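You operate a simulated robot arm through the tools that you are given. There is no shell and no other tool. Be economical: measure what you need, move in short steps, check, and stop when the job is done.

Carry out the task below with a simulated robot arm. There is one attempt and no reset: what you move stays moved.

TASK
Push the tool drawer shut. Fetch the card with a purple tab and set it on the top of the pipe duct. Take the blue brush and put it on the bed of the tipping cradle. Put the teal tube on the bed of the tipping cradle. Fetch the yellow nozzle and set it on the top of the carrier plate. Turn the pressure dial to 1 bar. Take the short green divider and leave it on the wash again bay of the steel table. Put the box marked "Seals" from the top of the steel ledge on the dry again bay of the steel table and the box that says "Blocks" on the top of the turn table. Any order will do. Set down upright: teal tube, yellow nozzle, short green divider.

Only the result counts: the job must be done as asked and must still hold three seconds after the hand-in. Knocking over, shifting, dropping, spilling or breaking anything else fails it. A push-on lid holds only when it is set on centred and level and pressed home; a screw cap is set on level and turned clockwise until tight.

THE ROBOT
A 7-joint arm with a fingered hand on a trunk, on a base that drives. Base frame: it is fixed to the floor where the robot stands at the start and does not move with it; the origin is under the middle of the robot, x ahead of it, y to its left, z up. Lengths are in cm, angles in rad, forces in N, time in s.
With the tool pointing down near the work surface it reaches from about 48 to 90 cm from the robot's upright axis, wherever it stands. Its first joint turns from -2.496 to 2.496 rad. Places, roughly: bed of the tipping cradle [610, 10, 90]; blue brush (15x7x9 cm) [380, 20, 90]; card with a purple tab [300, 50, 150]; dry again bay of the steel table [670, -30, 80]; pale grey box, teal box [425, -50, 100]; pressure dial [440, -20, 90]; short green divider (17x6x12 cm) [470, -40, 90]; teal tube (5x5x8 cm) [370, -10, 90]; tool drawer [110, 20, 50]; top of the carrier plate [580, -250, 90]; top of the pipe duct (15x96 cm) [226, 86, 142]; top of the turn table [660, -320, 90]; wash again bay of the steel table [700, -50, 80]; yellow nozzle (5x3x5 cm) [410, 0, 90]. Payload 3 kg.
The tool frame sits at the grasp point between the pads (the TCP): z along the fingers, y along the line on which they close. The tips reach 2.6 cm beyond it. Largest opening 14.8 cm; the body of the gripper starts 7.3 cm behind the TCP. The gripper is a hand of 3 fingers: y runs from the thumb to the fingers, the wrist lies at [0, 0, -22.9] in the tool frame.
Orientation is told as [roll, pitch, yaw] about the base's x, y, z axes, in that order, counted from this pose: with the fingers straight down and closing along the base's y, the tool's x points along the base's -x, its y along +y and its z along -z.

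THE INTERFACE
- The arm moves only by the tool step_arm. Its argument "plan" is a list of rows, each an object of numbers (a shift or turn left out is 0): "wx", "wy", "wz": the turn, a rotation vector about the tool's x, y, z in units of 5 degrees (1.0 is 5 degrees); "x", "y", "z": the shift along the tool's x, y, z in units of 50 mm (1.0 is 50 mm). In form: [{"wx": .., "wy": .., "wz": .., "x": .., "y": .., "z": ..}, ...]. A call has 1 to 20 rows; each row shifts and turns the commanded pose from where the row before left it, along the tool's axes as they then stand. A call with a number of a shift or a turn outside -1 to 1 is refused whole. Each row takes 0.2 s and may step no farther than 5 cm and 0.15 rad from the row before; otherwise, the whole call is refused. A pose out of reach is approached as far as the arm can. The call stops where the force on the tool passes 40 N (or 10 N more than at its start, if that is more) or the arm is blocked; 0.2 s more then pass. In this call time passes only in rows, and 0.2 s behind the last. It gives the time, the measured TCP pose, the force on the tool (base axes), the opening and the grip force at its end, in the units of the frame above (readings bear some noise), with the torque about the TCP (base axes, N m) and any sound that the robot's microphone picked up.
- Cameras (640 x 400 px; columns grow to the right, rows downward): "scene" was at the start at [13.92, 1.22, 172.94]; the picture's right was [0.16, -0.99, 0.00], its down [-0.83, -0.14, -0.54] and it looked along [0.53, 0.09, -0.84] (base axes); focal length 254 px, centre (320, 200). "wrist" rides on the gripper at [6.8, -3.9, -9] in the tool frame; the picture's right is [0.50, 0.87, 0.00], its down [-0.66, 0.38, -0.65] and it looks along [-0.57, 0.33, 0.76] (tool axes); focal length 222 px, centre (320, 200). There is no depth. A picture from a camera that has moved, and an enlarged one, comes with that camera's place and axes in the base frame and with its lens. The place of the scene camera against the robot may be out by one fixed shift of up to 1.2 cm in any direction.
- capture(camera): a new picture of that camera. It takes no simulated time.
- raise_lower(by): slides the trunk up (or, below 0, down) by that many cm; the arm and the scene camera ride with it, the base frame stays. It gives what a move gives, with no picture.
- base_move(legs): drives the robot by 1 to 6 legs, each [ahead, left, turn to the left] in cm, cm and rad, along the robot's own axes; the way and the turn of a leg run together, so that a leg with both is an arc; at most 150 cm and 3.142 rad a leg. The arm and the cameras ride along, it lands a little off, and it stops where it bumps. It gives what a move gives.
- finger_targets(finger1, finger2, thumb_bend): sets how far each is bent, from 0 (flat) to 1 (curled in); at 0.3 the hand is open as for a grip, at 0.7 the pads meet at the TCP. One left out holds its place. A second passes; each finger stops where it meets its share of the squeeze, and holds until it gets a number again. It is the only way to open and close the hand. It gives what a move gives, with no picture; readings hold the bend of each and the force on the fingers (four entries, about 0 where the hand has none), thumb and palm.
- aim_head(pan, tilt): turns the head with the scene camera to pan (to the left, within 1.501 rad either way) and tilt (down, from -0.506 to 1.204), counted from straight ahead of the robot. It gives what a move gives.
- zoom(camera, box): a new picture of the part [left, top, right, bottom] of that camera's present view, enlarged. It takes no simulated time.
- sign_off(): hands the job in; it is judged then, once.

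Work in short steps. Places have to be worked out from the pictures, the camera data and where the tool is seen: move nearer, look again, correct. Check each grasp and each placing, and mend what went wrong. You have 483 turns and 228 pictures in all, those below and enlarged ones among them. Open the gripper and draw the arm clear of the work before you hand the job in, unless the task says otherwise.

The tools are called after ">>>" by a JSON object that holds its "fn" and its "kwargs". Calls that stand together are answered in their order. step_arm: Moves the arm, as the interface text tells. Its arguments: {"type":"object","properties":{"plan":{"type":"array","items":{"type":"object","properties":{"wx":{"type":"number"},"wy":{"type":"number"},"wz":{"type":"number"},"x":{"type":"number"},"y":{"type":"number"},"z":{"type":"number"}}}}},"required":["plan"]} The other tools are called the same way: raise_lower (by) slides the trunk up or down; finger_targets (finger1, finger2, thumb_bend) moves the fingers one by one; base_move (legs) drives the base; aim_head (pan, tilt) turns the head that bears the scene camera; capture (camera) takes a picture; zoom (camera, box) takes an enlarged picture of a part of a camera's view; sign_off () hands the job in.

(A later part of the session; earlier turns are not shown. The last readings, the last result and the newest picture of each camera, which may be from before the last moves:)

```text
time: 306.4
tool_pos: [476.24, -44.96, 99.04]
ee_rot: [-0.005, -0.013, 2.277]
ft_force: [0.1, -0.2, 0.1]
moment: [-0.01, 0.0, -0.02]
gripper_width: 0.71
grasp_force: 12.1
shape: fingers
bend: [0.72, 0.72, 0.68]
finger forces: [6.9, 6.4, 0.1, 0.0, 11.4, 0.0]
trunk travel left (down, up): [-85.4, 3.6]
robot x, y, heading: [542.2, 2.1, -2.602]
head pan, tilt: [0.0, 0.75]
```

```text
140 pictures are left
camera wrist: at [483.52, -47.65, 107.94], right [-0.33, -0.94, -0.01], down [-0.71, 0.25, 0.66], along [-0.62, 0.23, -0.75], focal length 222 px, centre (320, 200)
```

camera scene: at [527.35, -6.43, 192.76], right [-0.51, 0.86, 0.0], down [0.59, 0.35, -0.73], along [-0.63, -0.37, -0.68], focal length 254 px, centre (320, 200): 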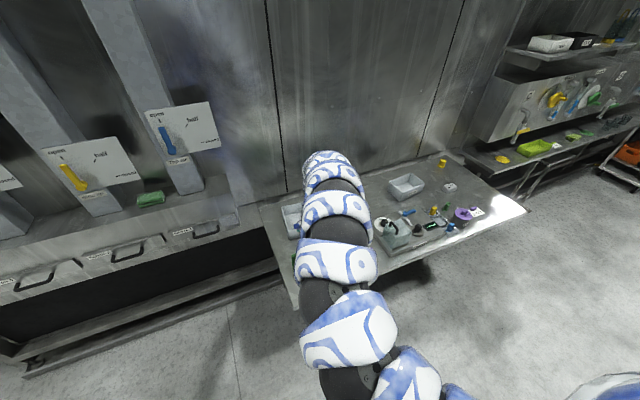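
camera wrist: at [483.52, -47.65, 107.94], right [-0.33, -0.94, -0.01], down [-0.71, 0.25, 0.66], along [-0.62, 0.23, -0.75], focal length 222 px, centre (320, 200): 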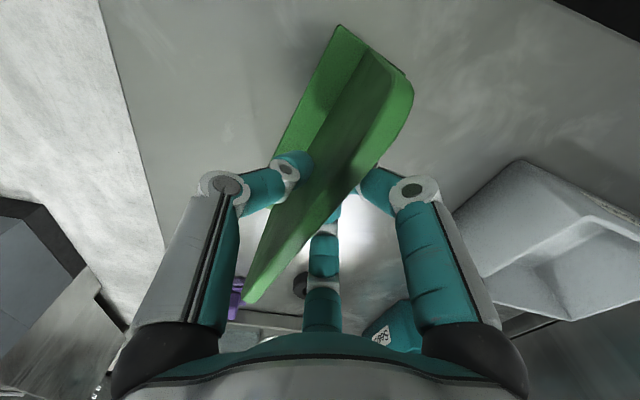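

Firm grip. Lift, then turn left to face along the aisle and drive level with the bays.

>>> {"fn": "step_arm", "kwargs": {"plan": [{"z": -0.5}, {"z": -0.8}, {"z": -0.8}, {"z": -0.6}]}}

>>> {"fn": "base_move", "kwargs": {"legs": [[0, 0, 1.947], [80, -18, 0]]}}

>>> {"fn": "aim_head", "kwargs": {"pan": 0.6, "tilt": 0.6}}

>>> {"fn": "capture", "kwargs": {"camera": "scene"}}

```text
time: 307.4
tool_pos: [476.3, -45.11, 112.47]
ee_rot: [-0.008, -0.01, 2.277]
ft_force: [-0.3, -0.5, -1.7]
moment: [0.0, -0.01, -0.01]
gripper_width: 0.66
grasp_force: 12.5
shape: fingers
bend: [0.73, 0.72, 0.68]
finger forces: [7.7, 7.0, 0.0, 0.0, 11.5, 0.0]
trunk travel left (down, up): [-85.4, 3.6]
robot x, y, heading: [542.34, 1.98, -2.605]
head pan, tilt: [0.0, 0.75]
```

```text
time: 316.4
tool_pos: [660.4, -107.6, 112.53]
ee_rot: [-0.006, -0.012, -2.082]
ft_force: [0.7, 0.9, -1.5]
moment: [0.02, 0.01, 0.0]
gripper_width: 0.62
grasp_force: 12.2
shape: fingers
bend: [0.73, 0.72, 0.68]
finger forces: [7.3, 6.6, 0.0, 0.0, 10.1, 0.0]
trunk travel left (down, up): [-85.4, 3.6]
robot x, y, heading: [593.08, -62.04, -0.678]
head pan, tilt: [0.0, 0.75]
```

```text
time: 317.4
tool_pos: [660.27, -107.69, 112.37]
ee_rot: [-0.006, -0.011, -2.081]
ft_force: [-0.1, 0.3, -1.6]
moment: [0.05, -0.04, 0.01]
gripper_width: 0.62
grasp_force: 12.0
shape: fingers
bend: [0.73, 0.72, 0.68]
finger forces: [7.2, 6.6, 0.0, 0.0, 10.1, 0.0]
trunk travel left (down, up): [-85.4, 3.6]
robot x, y, heading: [593.09, -61.86, -0.677]
head pan, tilt: [0.6, 0.6]
```

```text
139 pictures are left
camera scene: at [607.24, -67.61, 194.06], right [-0.08, -1.0, 0.0], down [-0.56, 0.04, -0.82], along [0.82, -0.06, -0.57], focal length 254 px, centre (320, 200)
```

scene: 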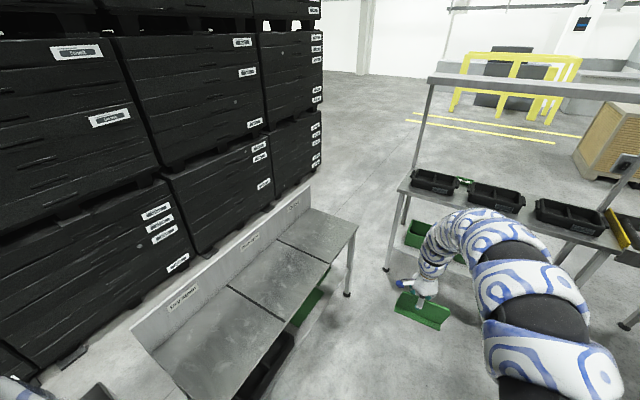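

Bay labels are on the table's backsplash; zooming in.

>>> {"fn": "zoom", "kwargs": {"camera": "scene", "box": [130, 180, 370, 360]}}

```text
2.22 times, centred on (250, 270) of scene
camera zoom: at [607.24, -67.61, 194.06], right [-0.08, -1.0, 0.0], down [-0.56, 0.04, -0.82], along [0.82, -0.06, -0.57], focal length 564 px, centre (476, 44)
```

zoom: 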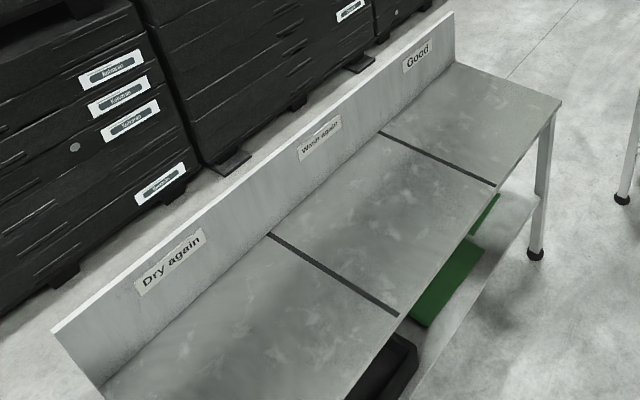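

The bays read Dry again, Wash again (middle), Good. I'll drive level with the middle bay and turn left over it.

>>> {"fn": "base_move", "kwargs": {"legs": [[77, -3, 0], [0, 0, 1.59]]}}

>>> {"fn": "aim_head", "kwargs": {"pan": 0, "tilt": 0.9}}

>>> {"fn": "capture", "kwargs": {"camera": "scene"}}

>>> {"fn": "capture", "kwargs": {"camera": "wrist"}}

```text
time: 325.4
tool_pos: [697.27, -45.6, 112.31]
ee_rot: [-0.004, -0.012, -0.501]
ft_force: [-0.1, 0.1, -2.0]
moment: [0.01, 0.0, 0.03]
gripper_width: 0.56
grasp_force: 11.8
shape: fingers
bend: [0.73, 0.73, 0.67]
finger forces: [7.3, 6.6, 0.1, 0.0, 9.6, 0.0]
trunk travel left (down, up): [-85.4, 3.6]
robot x, y, heading: [652.65, -112.75, 0.899]
head pan, tilt: [0.6, 0.6]
```

```text
time: 326.4
tool_pos: [697.41, -45.5, 112.46]
ee_rot: [-0.004, -0.011, -0.503]
ft_force: [-0.9, 0.7, -1.4]
moment: [0.02, 0.01, 0.02]
gripper_width: 0.55
grasp_force: 11.2
shape: fingers
bend: [0.73, 0.73, 0.67]
finger forces: [7.3, 6.6, 0.1, 0.0, 9.6, 0.0]
trunk travel left (down, up): [-85.4, 3.6]
robot x, y, heading: [652.2, -113.34, 0.903]
head pan, tilt: [0.0, 0.901]
```

```text
137 pictures are left
camera scene: at [660.9, -100.85, 191.58], right [0.78, -0.62, 0.0], down [-0.49, -0.61, -0.62], along [0.39, 0.49, -0.78], focal length 254 px, centre (320, 200)
```

scene: 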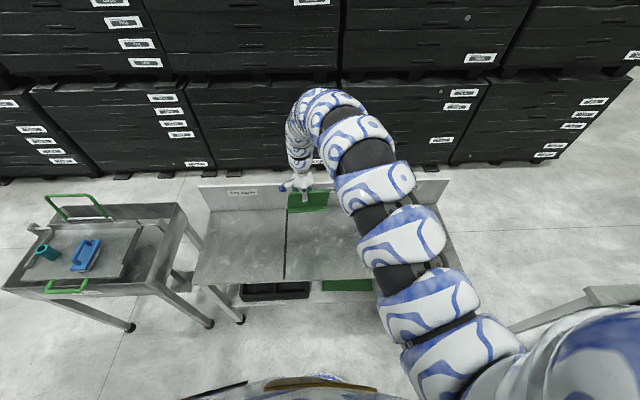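

```text
136 pictures are left
camera wrist: at [689.54, -45.77, 121.38], right [-0.02, 1.0, -0.01], down [0.75, 0.02, 0.66], along [0.66, 0.01, -0.75], focal length 222 px, centre (320, 200)
```

wrist: 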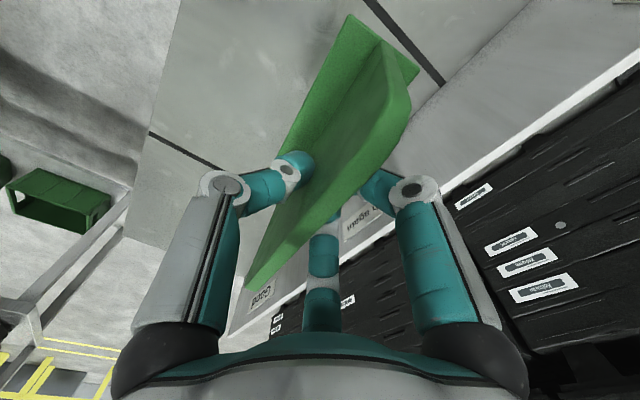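

Nearly right; shift 6 cm towards the bay's centre and lower.

>>> {"fn": "base_move", "kwargs": {"legs": [[-2, -6, 0]]}}

>>> {"fn": "raise_lower", "kwargs": {"by": -20}}

>>> {"fn": "capture", "kwargs": {"camera": "wrist"}}

>>> {"fn": "zoom", "kwargs": {"camera": "scene", "box": [230, 140, 390, 300]}}

```text
time: 327.4
tool_pos: [700.87, -51.15, 112.5]
ee_rot: [-0.006, -0.01, -0.501]
ft_force: [-0.1, -0.7, -1.1]
moment: [0.0, 0.03, 0.02]
gripper_width: 0.56
grasp_force: 11.9
shape: fingers
bend: [0.73, 0.73, 0.67]
finger forces: [7.3, 6.6, 0.0, 0.0, 9.7, 0.0]
trunk travel left (down, up): [-85.4, 3.6]
robot x, y, heading: [655.97, -118.58, 0.902]
head pan, tilt: [0.0, 0.901]
```

```text
time: 329.6
tool_pos: [700.8, -51.04, 92.43]
ee_rot: [-0.006, -0.01, -0.503]
ft_force: [-1.0, -0.5, -2.0]
moment: [-0.02, -0.01, 0.02]
gripper_width: 0.56
grasp_force: 11.5
shape: fingers
bend: [0.73, 0.73, 0.67]
finger forces: [7.3, 6.6, 0.1, 0.1, 9.8, 0.0]
trunk travel left (down, up): [-65.4, 23.6]
robot x, y, heading: [655.85, -118.3, 0.9]
head pan, tilt: [0.0, 0.901]
```

```text
135 pictures are left
camera wrist: at [693.05, -51.16, 101.4], right [-0.02, 1.0, -0.01], down [0.75, 0.02, 0.66], along [0.66, 0.01, -0.75], focal length 222 px, centre (320, 200)
```

wrist: 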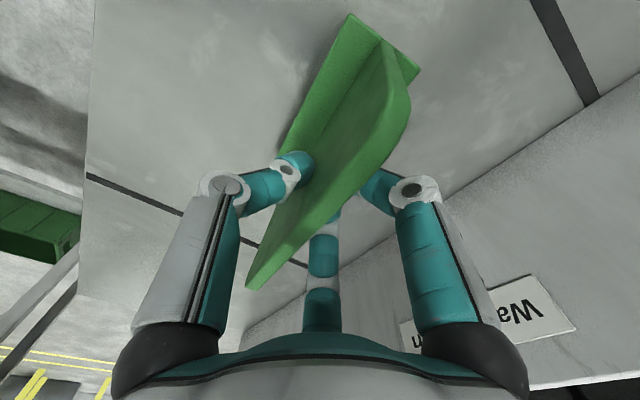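

```text
2.50 times, centred on (310, 220) of scene
camera zoom: at [664.4, -106.26, 171.59], right [0.78, -0.62, 0.0], down [-0.49, -0.61, -0.62], along [0.39, 0.49, -0.78], focal length 635 px, centre (345, 150)
```

zoom: 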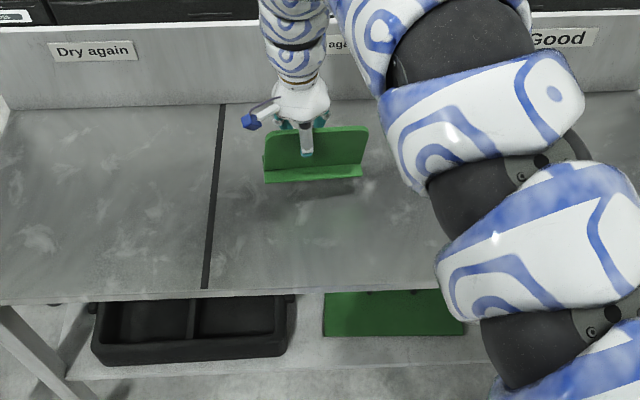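

It's inside the Wash again bay. Lowering to contact.

>>> {"fn": "raise_lower", "kwargs": {"by": -3}}

>>> {"fn": "raise_lower", "kwargs": {"by": -0.5}}

>>> {"fn": "raise_lower", "kwargs": {"by": -0.5}}

```text
time: 330.4
tool_pos: [700.8, -51.0, 89.43]
ee_rot: [-0.005, -0.01, -0.503]
ft_force: [-0.3, 0.6, -1.0]
moment: [-0.01, 0.02, -0.02]
gripper_width: 0.58
grasp_force: 11.7
shape: fingers
bend: [0.73, 0.73, 0.67]
finger forces: [7.5, 6.7, 0.0, 0.1, 9.8, 0.1]
trunk travel left (down, up): [-62.4, 26.6]
robot x, y, heading: [655.71, -118.8, 0.897]
head pan, tilt: [0.0, 0.901]
```

```text
time: 330.9
tool_pos: [700.81, -51.04, 88.88]
ee_rot: [-0.005, -0.011, -0.502]
ft_force: [-0.7, 0.2, -1.4]
moment: [0.04, 0.02, 0.01]
gripper_width: 0.6
grasp_force: 12.2
shape: fingers
bend: [0.73, 0.73, 0.67]
finger forces: [7.5, 6.6, 0.1, 0.0, 9.7, 0.1]
trunk travel left (down, up): [-61.9, 27.1]
robot x, y, heading: [655.47, -118.54, 0.903]
head pan, tilt: [0.0, 0.901]
```

```text
time: 331.4
tool_pos: [700.94, -51.04, 88.42]
ee_rot: [-0.006, -0.011, -0.503]
ft_force: [-0.8, 0.2, -1.7]
moment: [0.02, 0.01, 0.02]
gripper_width: 0.58
grasp_force: 12.4
shape: fingers
bend: [0.73, 0.73, 0.67]
finger forces: [7.5, 6.7, 0.0, 0.1, 9.8, 0.1]
trunk travel left (down, up): [-61.4, 27.6]
robot x, y, heading: [655.33, -118.5, 0.907]
head pan, tilt: [0.0, 0.901]
```

>>> {"fn": "raise_lower", "kwargs": {"by": -0.5}}

>>> {"fn": "raise_lower", "kwargs": {"by": -0.5}}

>>> {"fn": "raise_lower", "kwargs": {"by": -0.5}}

```text
time: 332.0
tool_pos: [700.8, -50.95, 87.89]
ee_rot: [-0.006, -0.011, -0.502]
ft_force: [-0.6, 0.6, -0.4]
moment: [0.0, 0.01, -0.01]
gripper_width: 0.55
grasp_force: 12.1
shape: fingers
bend: [0.73, 0.73, 0.67]
finger forces: [7.3, 7.0, 0.1, 0.0, 9.8, 0.1]
trunk travel left (down, up): [-60.9, 28.1]
robot x, y, heading: [655.95, -118.71, 0.896]
head pan, tilt: [0.0, 0.901]
```

```text
time: 332.5
tool_pos: [700.75, -50.99, 87.44]
ee_rot: [-0.004, -0.01, -0.503]
ft_force: [0.1, 0.6, -1.2]
moment: [-0.03, 0.0, 0.01]
gripper_width: 0.55
grasp_force: 12.4
shape: fingers
bend: [0.73, 0.73, 0.67]
finger forces: [7.3, 7.5, 0.0, 0.0, 10.0, 0.1]
trunk travel left (down, up): [-60.4, 28.6]
robot x, y, heading: [655.69, -118.54, 0.903]
head pan, tilt: [0.0, 0.901]
```

```text
time: 333.1
tool_pos: [700.9, -51.05, 86.95]
ee_rot: [-0.006, -0.01, -0.503]
ft_force: [-0.1, -0.3, -0.4]
moment: [-0.04, -0.04, 0.02]
gripper_width: 0.56
grasp_force: 12.8
shape: fingers
bend: [0.73, 0.73, 0.67]
finger forces: [7.7, 8.0, 0.0, 0.0, 10.7, 0.0]
trunk travel left (down, up): [-59.9, 29.1]
robot x, y, heading: [655.75, -118.4, 0.901]
head pan, tilt: [0.0, 0.901]
```

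Finger forces are shifting, which may be contact; checking visually.

>>> {"fn": "zoom", "kwargs": {"camera": "scene", "box": [270, 130, 370, 230]}}

>>> {"fn": "capture", "kwargs": {"camera": "wrist"}}

```text
4.00 times, centred on (320, 180) of scene
camera zoom: at [664.4, -106.26, 166.08], right [0.78, -0.62, 0.0], down [-0.49, -0.61, -0.62], along [0.39, 0.49, -0.78], focal length 1016 px, centre (320, 280)
```

zoom: 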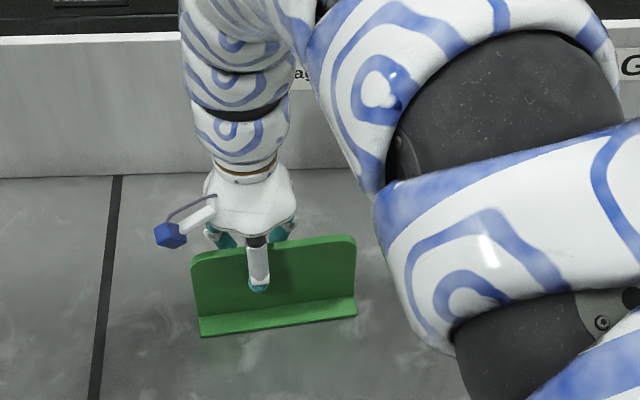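

```text
132 pictures are left
camera wrist: at [693.04, -51.16, 95.89], right [-0.02, 1.0, -0.01], down [0.75, 0.02, 0.66], along [0.66, 0.01, -0.75], focal length 222 px, centre (320, 200)
```

wrist: 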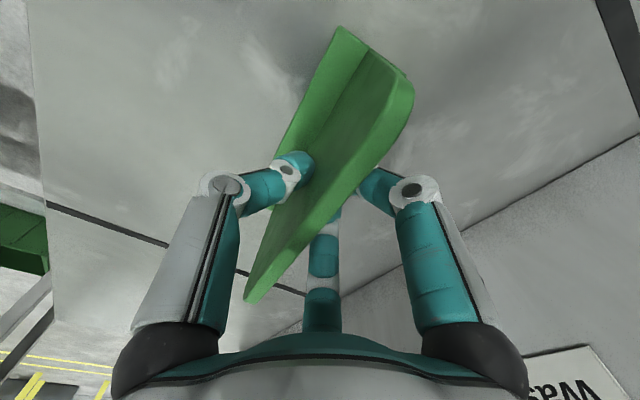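

The divider had drooped slightly in the grip and is now being levelled by contact. A bit more.

>>> {"fn": "raise_lower", "kwargs": {"by": -0.4}}

>>> {"fn": "zoom", "kwargs": {"camera": "scene", "box": [270, 130, 370, 230]}}

```text
time: 333.6
tool_pos: [700.8, -51.12, 86.63]
ee_rot: [-0.003, -0.01, -0.501]
ft_force: [0.9, 3.4, 8.6]
moment: [0.04, 0.01, 0.01]
gripper_width: 0.52
grasp_force: 16.1
shape: fingers
bend: [0.73, 0.73, 0.67]
finger forces: [10.1, 10.6, 0.1, 0.0, 11.2, 0.0]
trunk travel left (down, up): [-59.5, 29.5]
robot x, y, heading: [655.78, -118.84, 0.899]
head pan, tilt: [0.0, 0.901]
```

```text
4.00 times, centred on (320, 180) of scene
camera zoom: at [664.37, -106.3, 165.7], right [0.78, -0.62, 0.0], down [-0.49, -0.61, -0.62], along [0.39, 0.49, -0.78], focal length 1016 px, centre (320, 280)
```

zoom: 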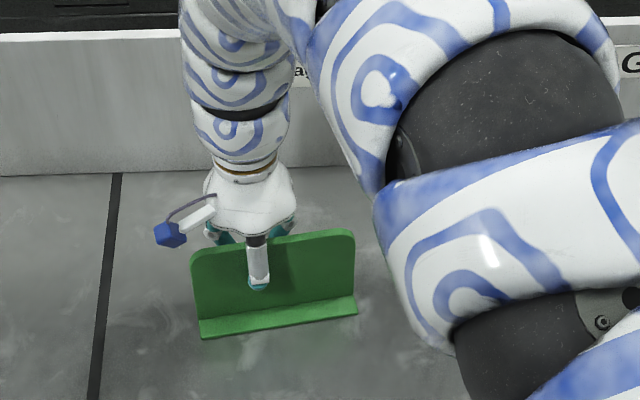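

Contact at 8.6 N, base flat. Releasing and rising.

>>> {"fn": "finger_targets", "kwargs": {"finger1": 0.3, "finger2": 0.3, "thumb_bend": 0.3}}

>>> {"fn": "raise_lower", "kwargs": {"by": 26}}

>>> {"fn": "zoom", "kwargs": {"camera": "scene", "box": [230, 140, 390, 300]}}

```text
time: 334.6
tool_pos: [700.89, -51.09, 86.58]
ee_rot: [-0.004, -0.009, -0.503]
ft_force: [0.4, -0.3, -0.2]
moment: [0.0, -0.01, 0.01]
gripper_width: 12.66
grasp_force: 0.1
shape: fingers
bend: [0.3, 0.3, 0.3]
finger forces: [0.1, 0.0, 0.1, 0.1, 0.1, 0.0]
trunk travel left (down, up): [-59.5, 29.5]
robot x, y, heading: [655.84, -118.47, 0.903]
head pan, tilt: [0.0, 0.901]
```

```text
time: 337.2
tool_pos: [700.78, -51.07, 112.45]
ee_rot: [-0.005, -0.009, -0.501]
ft_force: [-0.1, 1.1, 1.2]
moment: [0.02, 0.04, 0.01]
gripper_width: 12.66
grasp_force: 0.0
shape: fingers
bend: [0.3, 0.3, 0.3]
finger forces: [0.0, 0.1, 0.0, 0.0, 0.1, 0.0]
trunk travel left (down, up): [-85.5, 3.5]
robot x, y, heading: [655.65, -118.69, 0.901]
head pan, tilt: [0.0, 0.901]
```

```text
2.50 times, centred on (310, 220) of scene
camera zoom: at [664.42, -106.25, 191.68], right [0.78, -0.62, 0.0], down [-0.49, -0.61, -0.62], along [0.39, 0.49, -0.78], focal length 635 px, centre (345, 150)
```

zoom: 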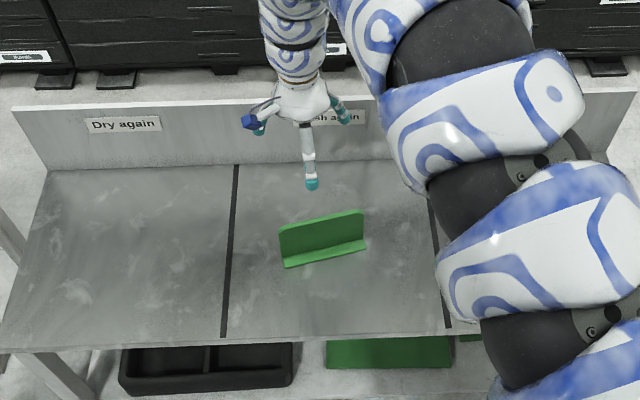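

The divider stands upright in the Wash again bay. Next the teal "Seals" box: drive back along the aisle and face the bench at t≈370.

>>> {"fn": "base_move", "kwargs": {"legs": [[0, 0, 1.585], [150, -6, 0], [70, 0, 0], [0, 0, 1.571]]}}

>>> {"fn": "aim_head", "kwargs": {"pan": 0.1, "tilt": 0.8}}

>>> {"fn": "capture", "kwargs": {"camera": "scene"}}

>>> {"fn": "capture", "kwargs": {"camera": "wrist"}}

```text
refused: leg 2 is longer than a leg can be; nothing moved
```

```text
time: 337.9
tool_pos: [700.84, -51.16, 112.55]
ee_rot: [-0.006, -0.008, -0.503]
ft_force: [0.1, -0.4, 0.5]
moment: [0.03, 0.01, 0.0]
gripper_width: 12.66
grasp_force: 0.0
shape: fingers
bend: [0.3, 0.3, 0.3]
finger forces: [0.0, 0.0, 0.0, 0.1, 0.0, 0.0]
trunk travel left (down, up): [-85.5, 3.5]
robot x, y, heading: [655.26, -118.51, 0.901]
head pan, tilt: [0.099, 0.799]
```

```text
129 pictures are left
camera scene: at [664.08, -105.39, 192.47], right [0.84, -0.54, 0.0], down [-0.39, -0.6, -0.7], along [0.38, 0.59, -0.72], focal length 254 px, centre (320, 200)
```

scene: 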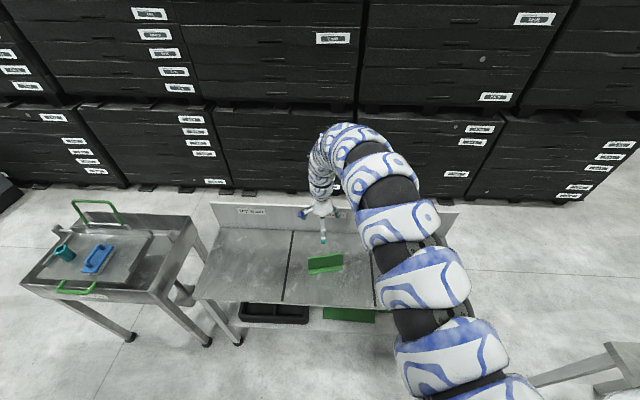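

```text
128 pictures are left
camera wrist: at [693.05, -51.17, 121.49], right [-0.02, 1.0, -0.01], down [0.75, 0.02, 0.66], along [0.66, 0.01, -0.75], focal length 222 px, centre (320, 200)
```

wrist: 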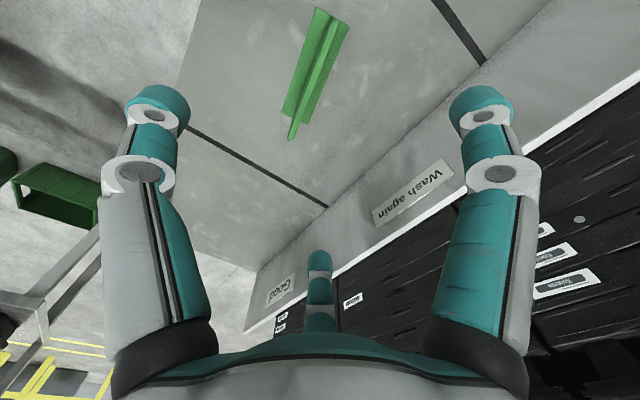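

One leg was over-long; splitting it properly.

>>> {"fn": "base_move", "kwargs": {"legs": [[0, 0, 1.585], [120, -6, 0], [101, 0, 0], [0, 0, 1.571]]}}

>>> {"fn": "capture", "kwargs": {"camera": "scene"}}

>>> {"fn": "capture", "kwargs": {"camera": "wrist"}}

```text
time: 356.6
tool_pos: [442.61, -45.05, 112.61]
ee_rot: [-0.005, -0.009, 2.657]
ft_force: [0.3, 0.4, 0.2]
moment: [0.02, -0.02, 0.01]
gripper_width: 12.64
grasp_force: 0.1
shape: fingers
bend: [0.3, 0.3, 0.3]
finger forces: [0.0, 0.0, 0.1, 0.1, 0.0, 0.0]
trunk travel left (down, up): [-85.5, 3.5]
robot x, y, heading: [486.77, 23.23, -2.221]
head pan, tilt: [0.099, 0.799]
```

```text
127 pictures are left
camera scene: at [476.44, 10.28, 192.47], right [-0.85, 0.52, 0.0], down [0.38, 0.61, -0.7], along [-0.37, -0.59, -0.72], focal length 254 px, centre (320, 200)
```

scene: 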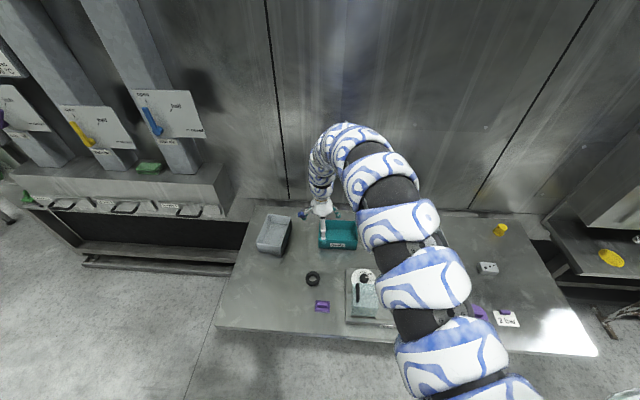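

```text
126 pictures are left
camera wrist: at [450.52, -44.74, 121.49], right [0.04, -1.0, -0.01], down [-0.75, -0.04, 0.66], along [-0.66, -0.02, -0.75], focal length 222 px, centre (320, 200)
```

wrist: 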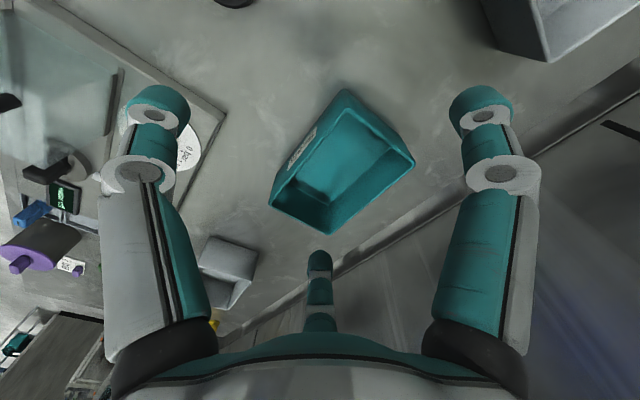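

The Seals box's near wall runs from (444.4,-46.9) to (429.9,-38.5). I'll pinch this wall: fingers inside, thumb outside. Pre-bend the fingers and move over its middle.

>>> {"fn": "finger_targets", "kwargs": {"finger1": 0.45, "finger2": 0.45, "thumb_bend": 0.35}}

>>> {"fn": "step_arm", "kwargs": {"plan": [{"x": -0.6, "y": 0.07, "wz": 0.25}, {"x": -0.57, "y": 0.06, "wz": 0.25}, {"z": 0.8}, {"z": 0.6}]}}

>>> {"fn": "capture", "kwargs": {"camera": "wrist"}}

```text
time: 357.6
tool_pos: [442.56, -44.83, 112.61]
ee_rot: [-0.006, -0.009, 2.658]
ft_force: [1.3, -0.1, 0.0]
moment: [0.01, 0.03, -0.01]
gripper_width: 9.61
grasp_force: 0.0
shape: fingers
bend: [0.45, 0.45, 0.35]
finger forces: [0.0, 0.0, 0.1, 0.0, 0.1, 0.0]
trunk travel left (down, up): [-85.5, 3.5]
robot x, y, heading: [486.84, 23.44, -2.225]
head pan, tilt: [0.099, 0.799]
```

```text
time: 358.6
tool_pos: [436.98, -42.78, 105.5]
ee_rot: [-0.002, -0.009, 2.614]
ft_force: [-0.2, -0.3, -0.3]
moment: [0.06, 0.02, 0.02]
gripper_width: 9.6
grasp_force: 0.1
shape: fingers
bend: [0.45, 0.45, 0.35]
finger forces: [0.1, 0.0, 0.0, 0.1, 0.0, 0.2]
trunk travel left (down, up): [-85.5, 3.5]
robot x, y, heading: [486.37, 23.58, -2.221]
head pan, tilt: [0.099, 0.799]
```

```text
125 pictures are left
camera wrist: at [445.02, -42.83, 114.54], right [0.0, -1.0, -0.01], down [-0.75, 0.0, 0.66], along [-0.66, 0.01, -0.75], focal length 222 px, centre (320, 200)
```

wrist: 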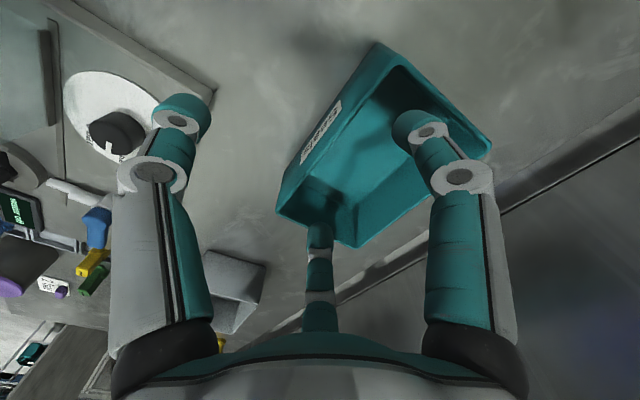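

The wall lies about 0.8 cm further in. Correct and descend with fingers inside the box.

>>> {"fn": "step_arm", "kwargs": {"plan": [{"y": 0.16, "wz": 0.3}, {"z": 0.6}, {"z": 0.5}]}}

>>> {"fn": "capture", "kwargs": {"camera": "wrist"}}

>>> {"fn": "zoom", "kwargs": {"camera": "scene", "box": [270, 180, 390, 290]}}

```text
time: 359.4
tool_pos: [436.57, -43.35, 99.88]
ee_rot: [-0.003, -0.011, 2.587]
ft_force: [0.6, 0.7, -0.3]
moment: [0.01, 0.01, 0.0]
gripper_width: 9.58
grasp_force: 0.0
shape: fingers
bend: [0.45, 0.45, 0.35]
finger forces: [0.0, 0.0, 0.0, 0.0, 0.1, 0.0]
trunk travel left (down, up): [-85.5, 3.5]
robot x, y, heading: [486.97, 23.14, -2.218]
head pan, tilt: [0.099, 0.799]
```

```text
124 pictures are left
camera wrist: at [444.51, -43.67, 109.04], right [-0.03, -1.0, -0.01], down [-0.75, 0.02, 0.66], along [-0.66, 0.03, -0.75], focal length 222 px, centre (320, 200)
```

wrist: 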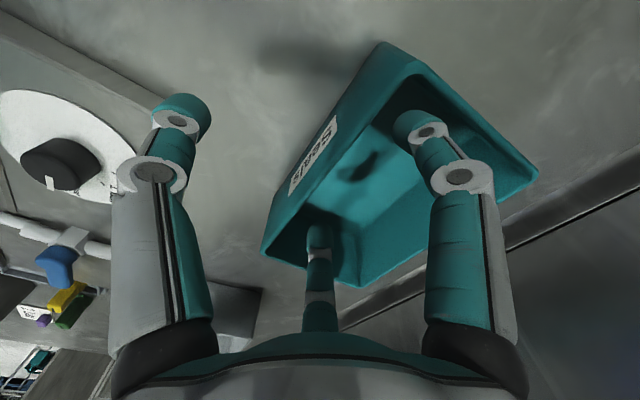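

```text
3.64 times, centred on (330, 235) of scene
camera zoom: at [476.39, 10.29, 192.47], right [-0.85, 0.52, 0.0], down [0.38, 0.61, -0.7], along [-0.37, -0.59, -0.72], focal length 924 px, centre (284, 73)
```

zoom: 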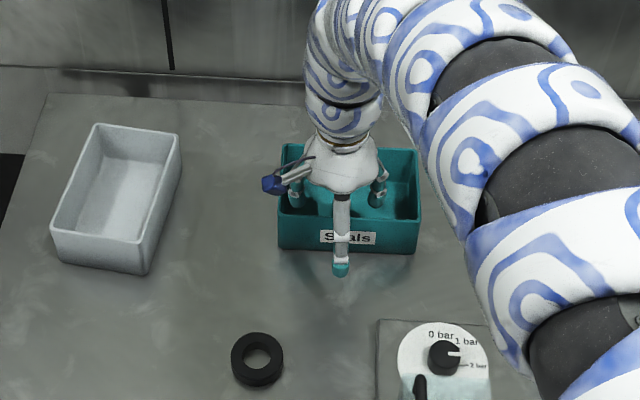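

Thumb in front, both fingers inside. Down 4 cm and close.

>>> {"fn": "step_arm", "kwargs": {"plan": [{"z": 0.5}, {"z": 0.3}]}}

>>> {"fn": "finger_targets", "kwargs": {"finger1": 0.8, "finger2": 0.8, "thumb_bend": 0.8}}

>>> {"fn": "capture", "kwargs": {"camera": "wrist"}}

```text
time: 359.9
tool_pos: [436.61, -43.21, 96.15]
ee_rot: [-0.004, -0.011, 2.587]
ft_force: [-0.5, -0.9, -0.4]
moment: [0.0, 0.02, 0.03]
gripper_width: 9.58
grasp_force: 0.0
shape: fingers
bend: [0.45, 0.45, 0.35]
finger forces: [0.1, 0.0, 0.0, 0.0, 0.0, 0.0]
trunk travel left (down, up): [-85.5, 3.5]
robot x, y, heading: [486.23, 23.49, -2.221]
head pan, tilt: [0.099, 0.799]
```

```text
time: 360.9
tool_pos: [436.63, -43.37, 96.0]
ee_rot: [-0.005, -0.011, 2.589]
ft_force: [0.8, 1.0, -2.3]
moment: [0.05, 0.0, -0.02]
gripper_width: 0.24
grasp_force: 6.7
shape: fingers
bend: [0.77, 0.77, 0.67]
finger forces: [0.0, 0.0, 0.0, 0.0, 13.6, 0.1]
trunk travel left (down, up): [-85.5, 3.5]
robot x, y, heading: [486.31, 23.55, -2.22]
head pan, tilt: [0.099, 0.799]
```

```text
122 pictures are left
camera wrist: at [444.51, -43.6, 105.07], right [-0.03, -1.0, -0.01], down [-0.75, 0.02, 0.66], along [-0.66, 0.03, -0.75], focal length 222 px, centre (320, 200)
```

wrist: 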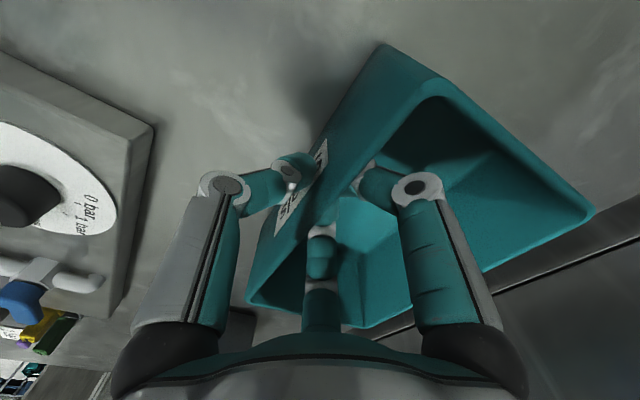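

Thumb shows 13.6 N; I'll lift a little and see whether it holds.

>>> {"fn": "step_arm", "kwargs": {"plan": [{"z": -0.2}, {"z": -0.2}, {"z": -0.2}]}}

>>> {"fn": "capture", "kwargs": {"camera": "wrist"}}

>>> {"fn": "zoom", "kwargs": {"camera": "scene", "box": [270, 180, 390, 290]}}

```text
time: 361.8
tool_pos: [436.6, -43.35, 99.07]
ee_rot: [-0.005, -0.01, 2.589]
ft_force: [1.0, 0.4, -3.8]
moment: [0.08, -0.08, 0.03]
gripper_width: 0.39
grasp_force: 21.6
shape: fingers
bend: [0.77, 0.77, 0.67]
finger forces: [14.2, 14.9, 0.0, 0.0, 15.1, 0.0]
trunk travel left (down, up): [-85.5, 3.5]
robot x, y, heading: [486.16, 23.8, -2.219]
head pan, tilt: [0.099, 0.799]
```

```text
121 pictures are left
camera wrist: at [444.59, -43.64, 108.05], right [-0.03, -1.0, -0.01], down [-0.75, 0.02, 0.66], along [-0.66, 0.03, -0.75], focal length 222 px, centre (320, 200)
```

wrist: 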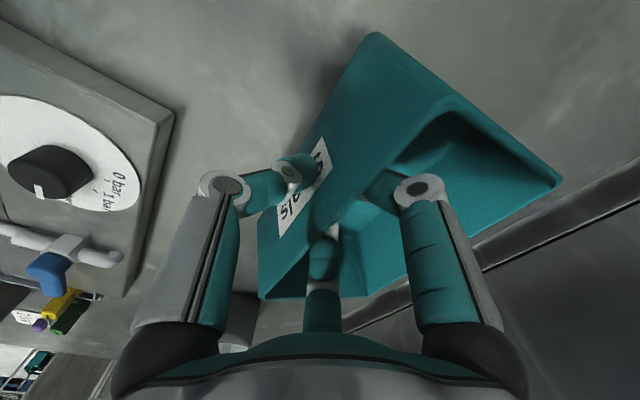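

```text
3.64 times, centred on (330, 235) of scene
camera zoom: at [476.41, 10.27, 192.47], right [-0.85, 0.52, 0.0], down [0.38, 0.61, -0.7], along [-0.37, -0.59, -0.72], focal length 924 px, centre (284, 73)
```

zoom: 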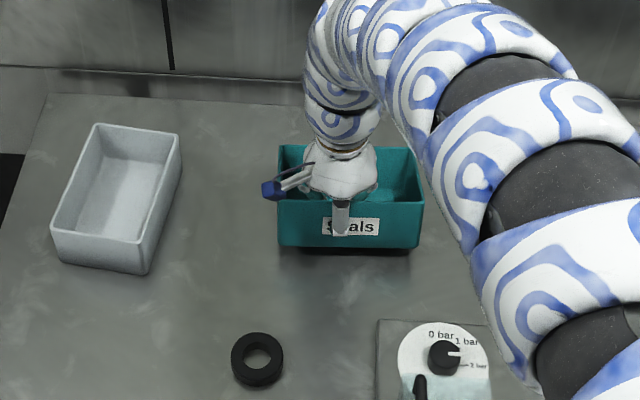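

The grip is 15 N each now and the box is lifting with a slight droop. Continue lifting.

>>> {"fn": "step_arm", "kwargs": {"plan": [{"z": -0.4}, {"z": -0.6}, {"z": -0.6}, {"z": -0.6}, {"z": -0.6}, {"z": -0.4}]}}

>>> {"fn": "capture", "kwargs": {"camera": "wrist"}}

>>> {"fn": "capture", "kwargs": {"camera": "scene"}}

```text
time: 363.1
tool_pos: [436.76, -43.34, 115.05]
ee_rot: [-0.006, -0.011, 2.589]
ft_force: [0.9, 0.1, -3.0]
moment: [0.13, -0.14, -0.03]
gripper_width: 0.38
grasp_force: 23.6
shape: fingers
bend: [0.77, 0.76, 0.72]
finger forces: [14.3, 15.1, 0.1, 0.1, 16.7, 0.0]
trunk travel left (down, up): [-85.5, 3.5]
robot x, y, heading: [486.46, 23.33, -2.222]
head pan, tilt: [0.099, 0.799]
```

```text
119 pictures are left
camera wrist: at [444.67, -43.79, 124.01], right [-0.03, -1.0, -0.01], down [-0.75, 0.02, 0.66], along [-0.66, 0.03, -0.75], focal length 222 px, centre (320, 200)
```

wrist: 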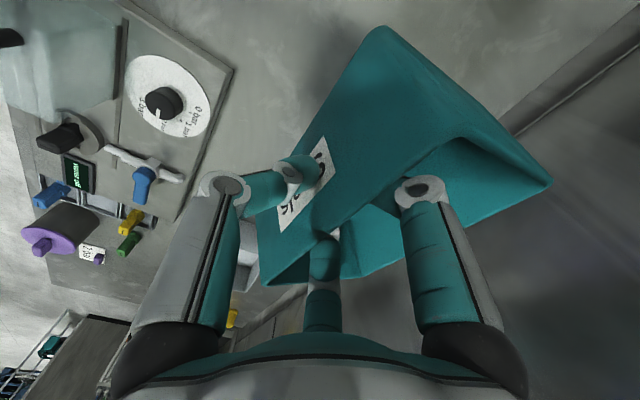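

```text
118 pictures are left
camera scene: at [476.41, 10.29, 192.47], right [-0.85, 0.52, 0.0], down [0.38, 0.61, -0.7], along [-0.37, -0.59, -0.72], focal length 254 px, centre (320, 200)
```

scene: 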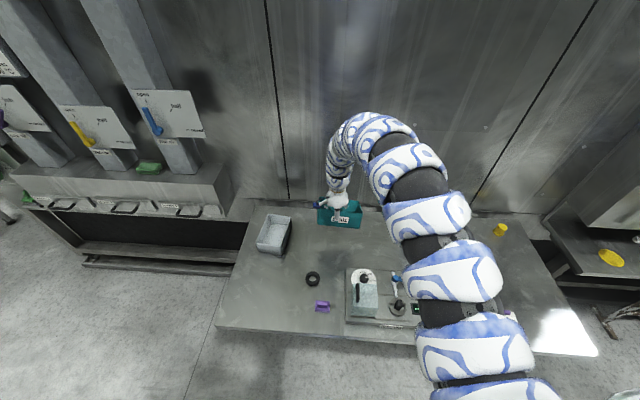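

The box is held with some droop. I'll turn into the aisle, retract the arm a bit, and drive to the Dry again bay.

>>> {"fn": "base_move", "kwargs": {"legs": [[0, 0, 1.567], [70, 0, 0]]}}

>>> {"fn": "step_arm", "kwargs": {"plan": [{"y": -0.5}, {"y": -0.5}, {"y": -0.5}, {"y": -0.5}]}}

>>> {"fn": "base_move", "kwargs": {"legs": [[105, -6, 0], [0, 0, 1.571]]}}

>>> {"fn": "capture", "kwargs": {"camera": "scene"}}

>>> {"fn": "capture", "kwargs": {"camera": "wrist"}}

```text
time: 370.8
tool_pos: [608.47, -70.22, 114.86]
ee_rot: [-0.005, -0.009, -2.135]
ft_force: [-0.2, 0.1, -2.8]
moment: [0.17, 0.1, 0.0]
gripper_width: 0.29
grasp_force: 20.9
shape: fingers
bend: [0.77, 0.76, 0.72]
finger forces: [13.6, 14.4, 0.0, 0.1, 15.0, 0.0]
trunk travel left (down, up): [-85.5, 3.5]
robot x, y, heading: [541.61, -19.78, -0.661]
head pan, tilt: [0.099, 0.799]
```

```text
time: 371.8
tool_pos: [603.63, -66.68, 113.67]
ee_rot: [-0.007, -0.014, -2.135]
ft_force: [0.4, 0.5, -4.0]
moment: [0.15, 0.11, 0.0]
gripper_width: 0.25
grasp_force: 22.6
shape: fingers
bend: [0.77, 0.76, 0.73]
finger forces: [14.1, 14.5, 0.0, 0.1, 16.3, 0.0]
out of reach, approached as far as the arm can: row 3, 4
trunk travel left (down, up): [-85.5, 3.5]
robot x, y, heading: [541.79, -19.75, -0.66]
head pan, tilt: [0.099, 0.799]
```

```text
time: 381.0
tool_pos: [666.6, -26.53, 113.46]
ee_rot: [-0.006, -0.011, -0.559]
ft_force: [0.7, -0.1, -3.1]
moment: [-0.11, 0.11, -0.02]
gripper_width: 0.16
grasp_force: 20.0
shape: fingers
bend: [0.77, 0.76, 0.73]
finger forces: [13.2, 13.2, 0.0, 0.1, 14.3, 0.0]
trunk travel left (down, up): [-85.5, 3.5]
robot x, y, heading: [620.16, -88.43, 0.914]
head pan, tilt: [0.099, 0.799]
```

```text
117 pictures are left
camera scene: at [628.35, -75.14, 192.47], right [0.85, -0.53, 0.0], down [-0.38, -0.61, -0.7], along [0.37, 0.59, -0.72], focal length 254 px, centre (320, 200)
```

scene: 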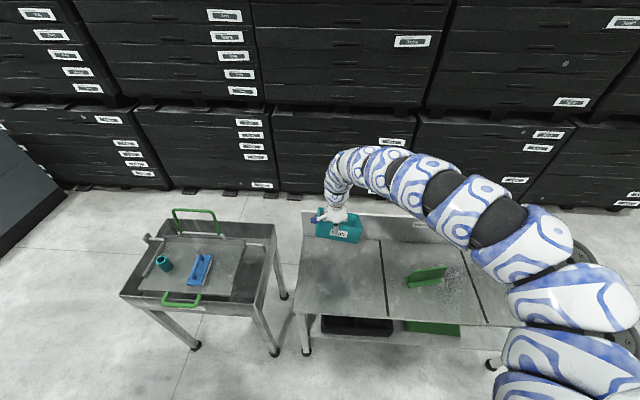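

```text
116 pictures are left
camera wrist: at [658.85, -26.17, 122.5], right [0.04, 1.0, -0.01], down [0.75, -0.02, 0.66], along [0.66, -0.03, -0.75], focal length 222 px, centre (320, 200)
```

wrist: 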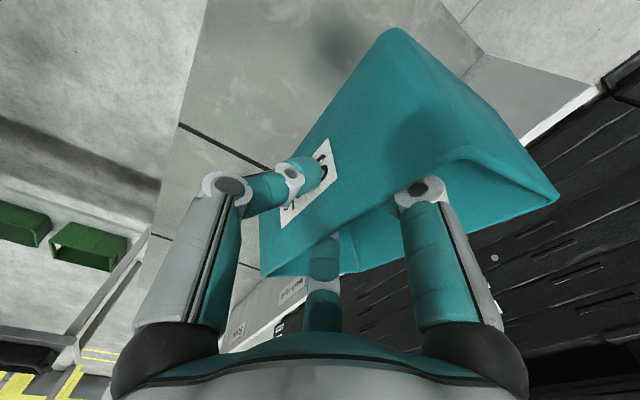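

Position is good; back 7 cm from the backsplash and lower stepwise.

>>> {"fn": "base_move", "kwargs": {"legs": [[-7, -3, 0]]}}

>>> {"fn": "raise_lower", "kwargs": {"by": -22}}

>>> {"fn": "capture", "kwargs": {"camera": "wrist"}}

>>> {"fn": "zoom", "kwargs": {"camera": "scene", "box": [260, 130, 420, 290]}}

```text
time: 382.1
tool_pos: [664.79, -34.05, 113.69]
ee_rot: [-0.009, -0.01, -0.56]
ft_force: [-0.4, 0.4, -3.1]
moment: [-0.11, 0.11, -0.01]
gripper_width: 0.19
grasp_force: 20.6
shape: fingers
bend: [0.77, 0.76, 0.73]
finger forces: [13.5, 13.2, 0.0, 0.1, 14.4, 0.0]
trunk travel left (down, up): [-85.5, 3.5]
robot x, y, heading: [618.56, -95.96, 0.91]
head pan, tilt: [0.099, 0.799]
```

```text
time: 384.4
tool_pos: [664.83, -33.87, 91.5]
ee_rot: [-0.007, -0.01, -0.561]
ft_force: [0.3, -0.5, -1.9]
moment: [-0.14, 0.09, 0.0]
gripper_width: 0.18
grasp_force: 20.7
shape: fingers
bend: [0.77, 0.76, 0.73]
finger forces: [13.3, 13.4, 0.1, 0.0, 14.6, 0.0]
trunk travel left (down, up): [-63.5, 25.5]
robot x, y, heading: [618.41, -95.75, 0.91]
head pan, tilt: [0.099, 0.799]
```

```text
115 pictures are left
camera wrist: at [657.0, -33.57, 100.51], right [0.04, 1.0, -0.01], down [0.75, -0.02, 0.66], along [0.66, -0.03, -0.75], focal length 222 px, centre (320, 200)
```

wrist: 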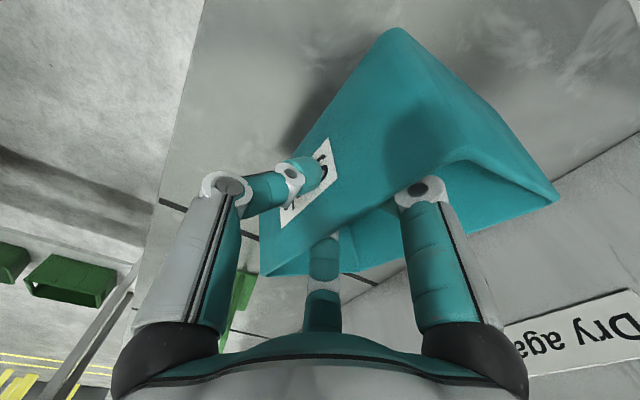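

```text
2.50 times, centred on (340, 210) of scene
camera zoom: at [626.48, -82.54, 170.48], right [0.85, -0.53, 0.0], down [-0.38, -0.61, -0.7], along [0.37, 0.59, -0.72], focal length 635 px, centre (270, 175)
```

zoom: 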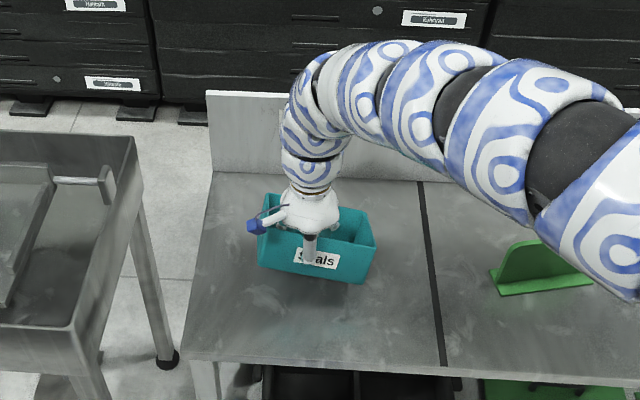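

It's over the Dry again bay. Lowering in steps.

>>> {"fn": "raise_lower", "kwargs": {"by": -3}}

>>> {"fn": "raise_lower", "kwargs": {"by": -1.5}}

>>> {"fn": "raise_lower", "kwargs": {"by": -1.5}}

>>> {"fn": "capture", "kwargs": {"camera": "wrist"}}

```text
time: 385.1
tool_pos: [664.77, -33.97, 88.61]
ee_rot: [-0.008, -0.013, -0.559]
ft_force: [0.5, -0.3, -2.5]
moment: [-0.11, 0.05, 0.01]
gripper_width: 0.16
grasp_force: 20.5
shape: fingers
bend: [0.77, 0.77, 0.73]
finger forces: [13.8, 12.7, 0.0, 0.0, 14.1, 0.0]
trunk travel left (down, up): [-60.5, 28.5]
robot x, y, heading: [618.45, -95.84, 0.914]
head pan, tilt: [0.099, 0.799]
```

```text
time: 385.8
tool_pos: [664.8, -33.94, 87.1]
ee_rot: [-0.006, -0.011, -0.563]
ft_force: [-0.3, 0.5, -3.0]
moment: [-0.08, -0.05, 0.01]
gripper_width: 0.1
grasp_force: 19.5
shape: fingers
bend: [0.77, 0.77, 0.73]
finger forces: [13.6, 12.0, 0.0, 0.0, 13.2, 0.0]
trunk travel left (down, up): [-59.0, 30.0]
robot x, y, heading: [618.32, -95.42, 0.914]
head pan, tilt: [0.099, 0.799]
```

```text
time: 386.4
tool_pos: [664.82, -33.84, 85.54]
ee_rot: [-0.006, -0.012, -0.56]
ft_force: [0.2, 0.6, -2.0]
moment: [-0.01, -0.05, 0.0]
gripper_width: 0.12
grasp_force: 6.4
shape: fingers
bend: [0.77, 0.77, 0.73]
finger forces: [0.0, 0.0, 0.0, 0.0, 13.3, 0.0]
trunk travel left (down, up): [-57.5, 31.5]
robot x, y, heading: [618.23, -95.81, 0.91]
head pan, tilt: [0.099, 0.799]
```

```text
113 pictures are left
camera wrist: at [657.01, -33.58, 94.52], right [0.04, 1.0, -0.01], down [0.75, -0.02, 0.66], along [0.66, -0.03, -0.75], focal length 222 px, centre (320, 200)
```

wrist: 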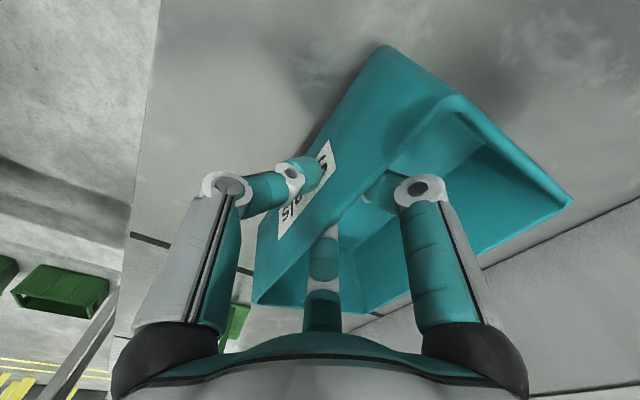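

Almost level. Two more centimetres.

>>> {"fn": "raise_lower", "kwargs": {"by": -1.2}}

>>> {"fn": "raise_lower", "kwargs": {"by": -0.6}}

>>> {"fn": "capture", "kwargs": {"camera": "wrist"}}

```text
time: 387.0
tool_pos: [664.76, -33.87, 84.39]
ee_rot: [-0.009, -0.01, -0.56]
ft_force: [0.8, -0.4, -0.8]
moment: [0.03, -0.08, 0.01]
gripper_width: 0.14
grasp_force: 7.0
shape: fingers
bend: [0.77, 0.77, 0.73]
finger forces: [0.1, 0.1, 0.0, 0.1, 13.9, 0.1]
trunk travel left (down, up): [-56.3, 32.7]
robot x, y, heading: [618.3, -96.18, 0.915]
head pan, tilt: [0.099, 0.799]
```

```text
time: 387.6
tool_pos: [664.78, -33.99, 83.87]
ee_rot: [-0.007, -0.011, -0.562]
ft_force: [-1.6, -1.3, 2.6]
moment: [0.07, -0.07, 0.03]
gripper_width: 0.15
grasp_force: 16.4
shape: fingers
bend: [0.77, 0.77, 0.73]
finger forces: [15.1, 0.1, 0.0, 0.1, 16.1, 0.0]
trunk travel left (down, up): [-55.7, 33.3]
robot x, y, heading: [617.87, -95.9, 0.911]
head pan, tilt: [0.099, 0.799]
```

```text
112 pictures are left
camera wrist: at [656.98, -33.58, 92.74], right [0.04, 1.0, -0.01], down [0.75, -0.02, 0.66], along [0.66, -0.03, -0.75], focal length 222 px, centre (320, 200)
```

wrist: 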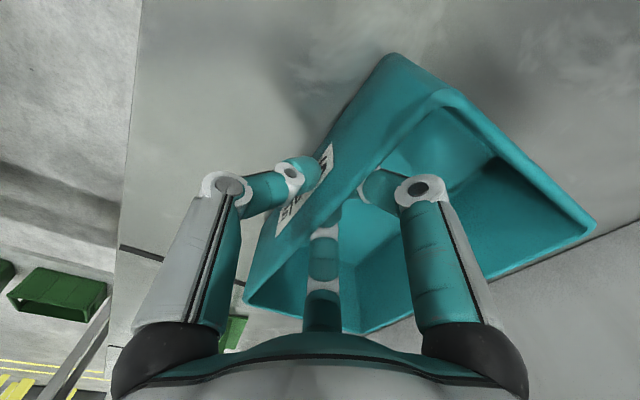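

Level and in contact. Release gently and rise.

>>> {"fn": "finger_targets", "kwargs": {"finger1": 0.5, "finger2": 0.5, "thumb_bend": 0.4}}

>>> {"fn": "raise_lower", "kwargs": {"by": 28}}

>>> {"fn": "zoom", "kwargs": {"camera": "scene", "box": [260, 130, 480, 300]}}

```text
time: 388.6
tool_pos: [664.66, -33.98, 83.79]
ee_rot: [-0.007, -0.01, -0.561]
ft_force: [-0.3, 0.6, 0.3]
moment: [0.0, 0.01, -0.01]
gripper_width: 7.88
grasp_force: 0.0
shape: fingers
bend: [0.5, 0.5, 0.4]
finger forces: [0.0, 0.0, 0.1, 0.1, 0.1, 0.1]
trunk travel left (down, up): [-55.7, 33.3]
robot x, y, heading: [618.09, -95.73, 0.914]
head pan, tilt: [0.099, 0.799]
```

```text
time: 391.4
tool_pos: [664.81, -33.94, 111.54]
ee_rot: [-0.006, -0.009, -0.561]
ft_force: [0.9, 0.0, -1.1]
moment: [-0.01, 0.01, -0.02]
gripper_width: 7.86
grasp_force: 0.0
shape: fingers
bend: [0.5, 0.5, 0.4]
finger forces: [0.1, 0.0, 0.1, 0.0, 0.0, 0.1]
trunk travel left (down, up): [-83.7, 5.3]
robot x, y, heading: [618.13, -95.84, 0.917]
head pan, tilt: [0.099, 0.799]
```

```text
2.35 times, centred on (370, 215) of scene
camera zoom: at [626.48, -82.55, 190.67], right [0.85, -0.53, 0.0], down [-0.38, -0.61, -0.7], along [0.37, 0.59, -0.72], focal length 598 px, centre (202, 165)
```

zoom: 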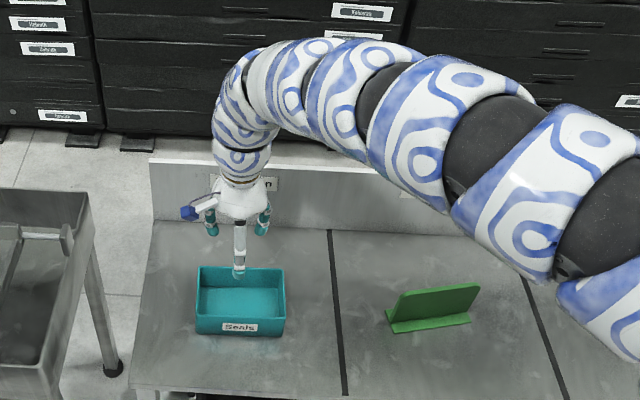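

"Seals" sits in the Dry again bay. Next the pressure dial: back to the bench.

>>> {"fn": "base_move", "kwargs": {"legs": [[0, 0, 1.571], [100, -9, 0], [82, 0, 0], [0, 0, 1.571]]}}

>>> {"fn": "aim_head", "kwargs": {"pan": 0.15, "tilt": 0.9}}

>>> {"fn": "zoom", "kwargs": {"camera": "scene", "box": [220, 180, 420, 320]}}

>>> {"fn": "capture", "kwargs": {"camera": "wrist"}}

```text
time: 408.2
tool_pos: [434.21, -41.12, 111.72]
ee_rot: [-0.005, -0.013, 2.593]
ft_force: [0.2, 0.1, 0.4]
moment: [-0.01, -0.01, -0.01]
gripper_width: 7.9
grasp_force: 0.2
shape: fingers
bend: [0.5, 0.5, 0.4]
finger forces: [0.1, 0.1, 0.1, 0.0, 0.0, 0.0]
trunk travel left (down, up): [-83.7, 5.3]
robot x, y, heading: [479.95, 21.4, -2.218]
head pan, tilt: [0.099, 0.799]
```

```text
time: 408.9
tool_pos: [434.19, -41.13, 111.81]
ee_rot: [-0.007, -0.013, 2.593]
ft_force: [-0.3, -0.5, -0.1]
moment: [0.02, -0.04, 0.02]
gripper_width: 7.89
grasp_force: 0.1
shape: fingers
bend: [0.5, 0.5, 0.4]
finger forces: [0.0, 0.0, 0.1, 0.0, 0.0, 0.0]
trunk travel left (down, up): [-83.7, 5.3]
robot x, y, heading: [480.17, 20.98, -2.219]
head pan, tilt: [0.15, 0.901]
```

```text
2.86 times, centred on (320, 250) of scene
camera zoom: at [470.57, 8.39, 189.89], right [-0.88, 0.48, 0.0], down [0.37, 0.69, -0.62], along [-0.3, -0.55, -0.78], focal length 726 px, centre (320, 57)
```

zoom: 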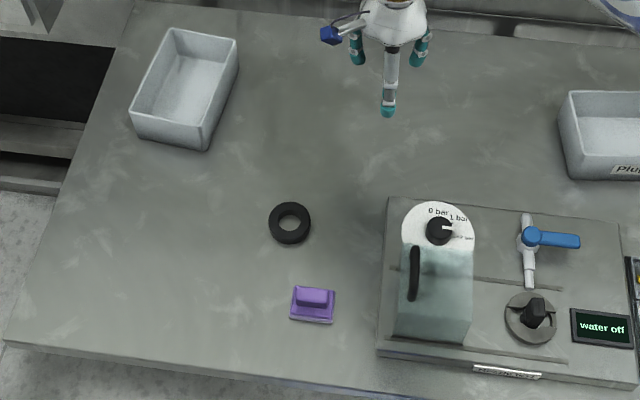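

```text
109 pictures are left
camera wrist: at [442.08, -41.47, 120.72], right [-0.02, -1.0, -0.01], down [-0.75, 0.01, 0.66], along [-0.66, 0.03, -0.75], focal length 222 px, centre (320, 200)
```

wrist: 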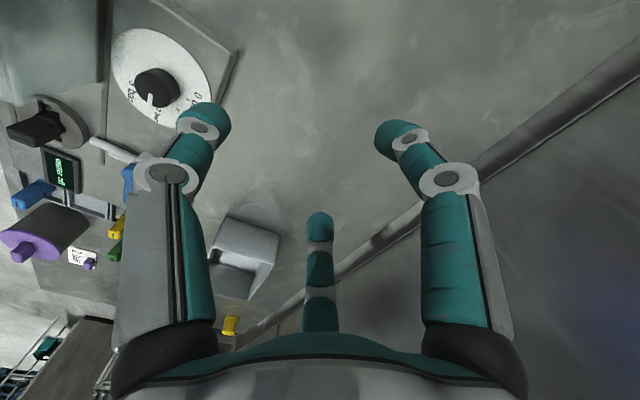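

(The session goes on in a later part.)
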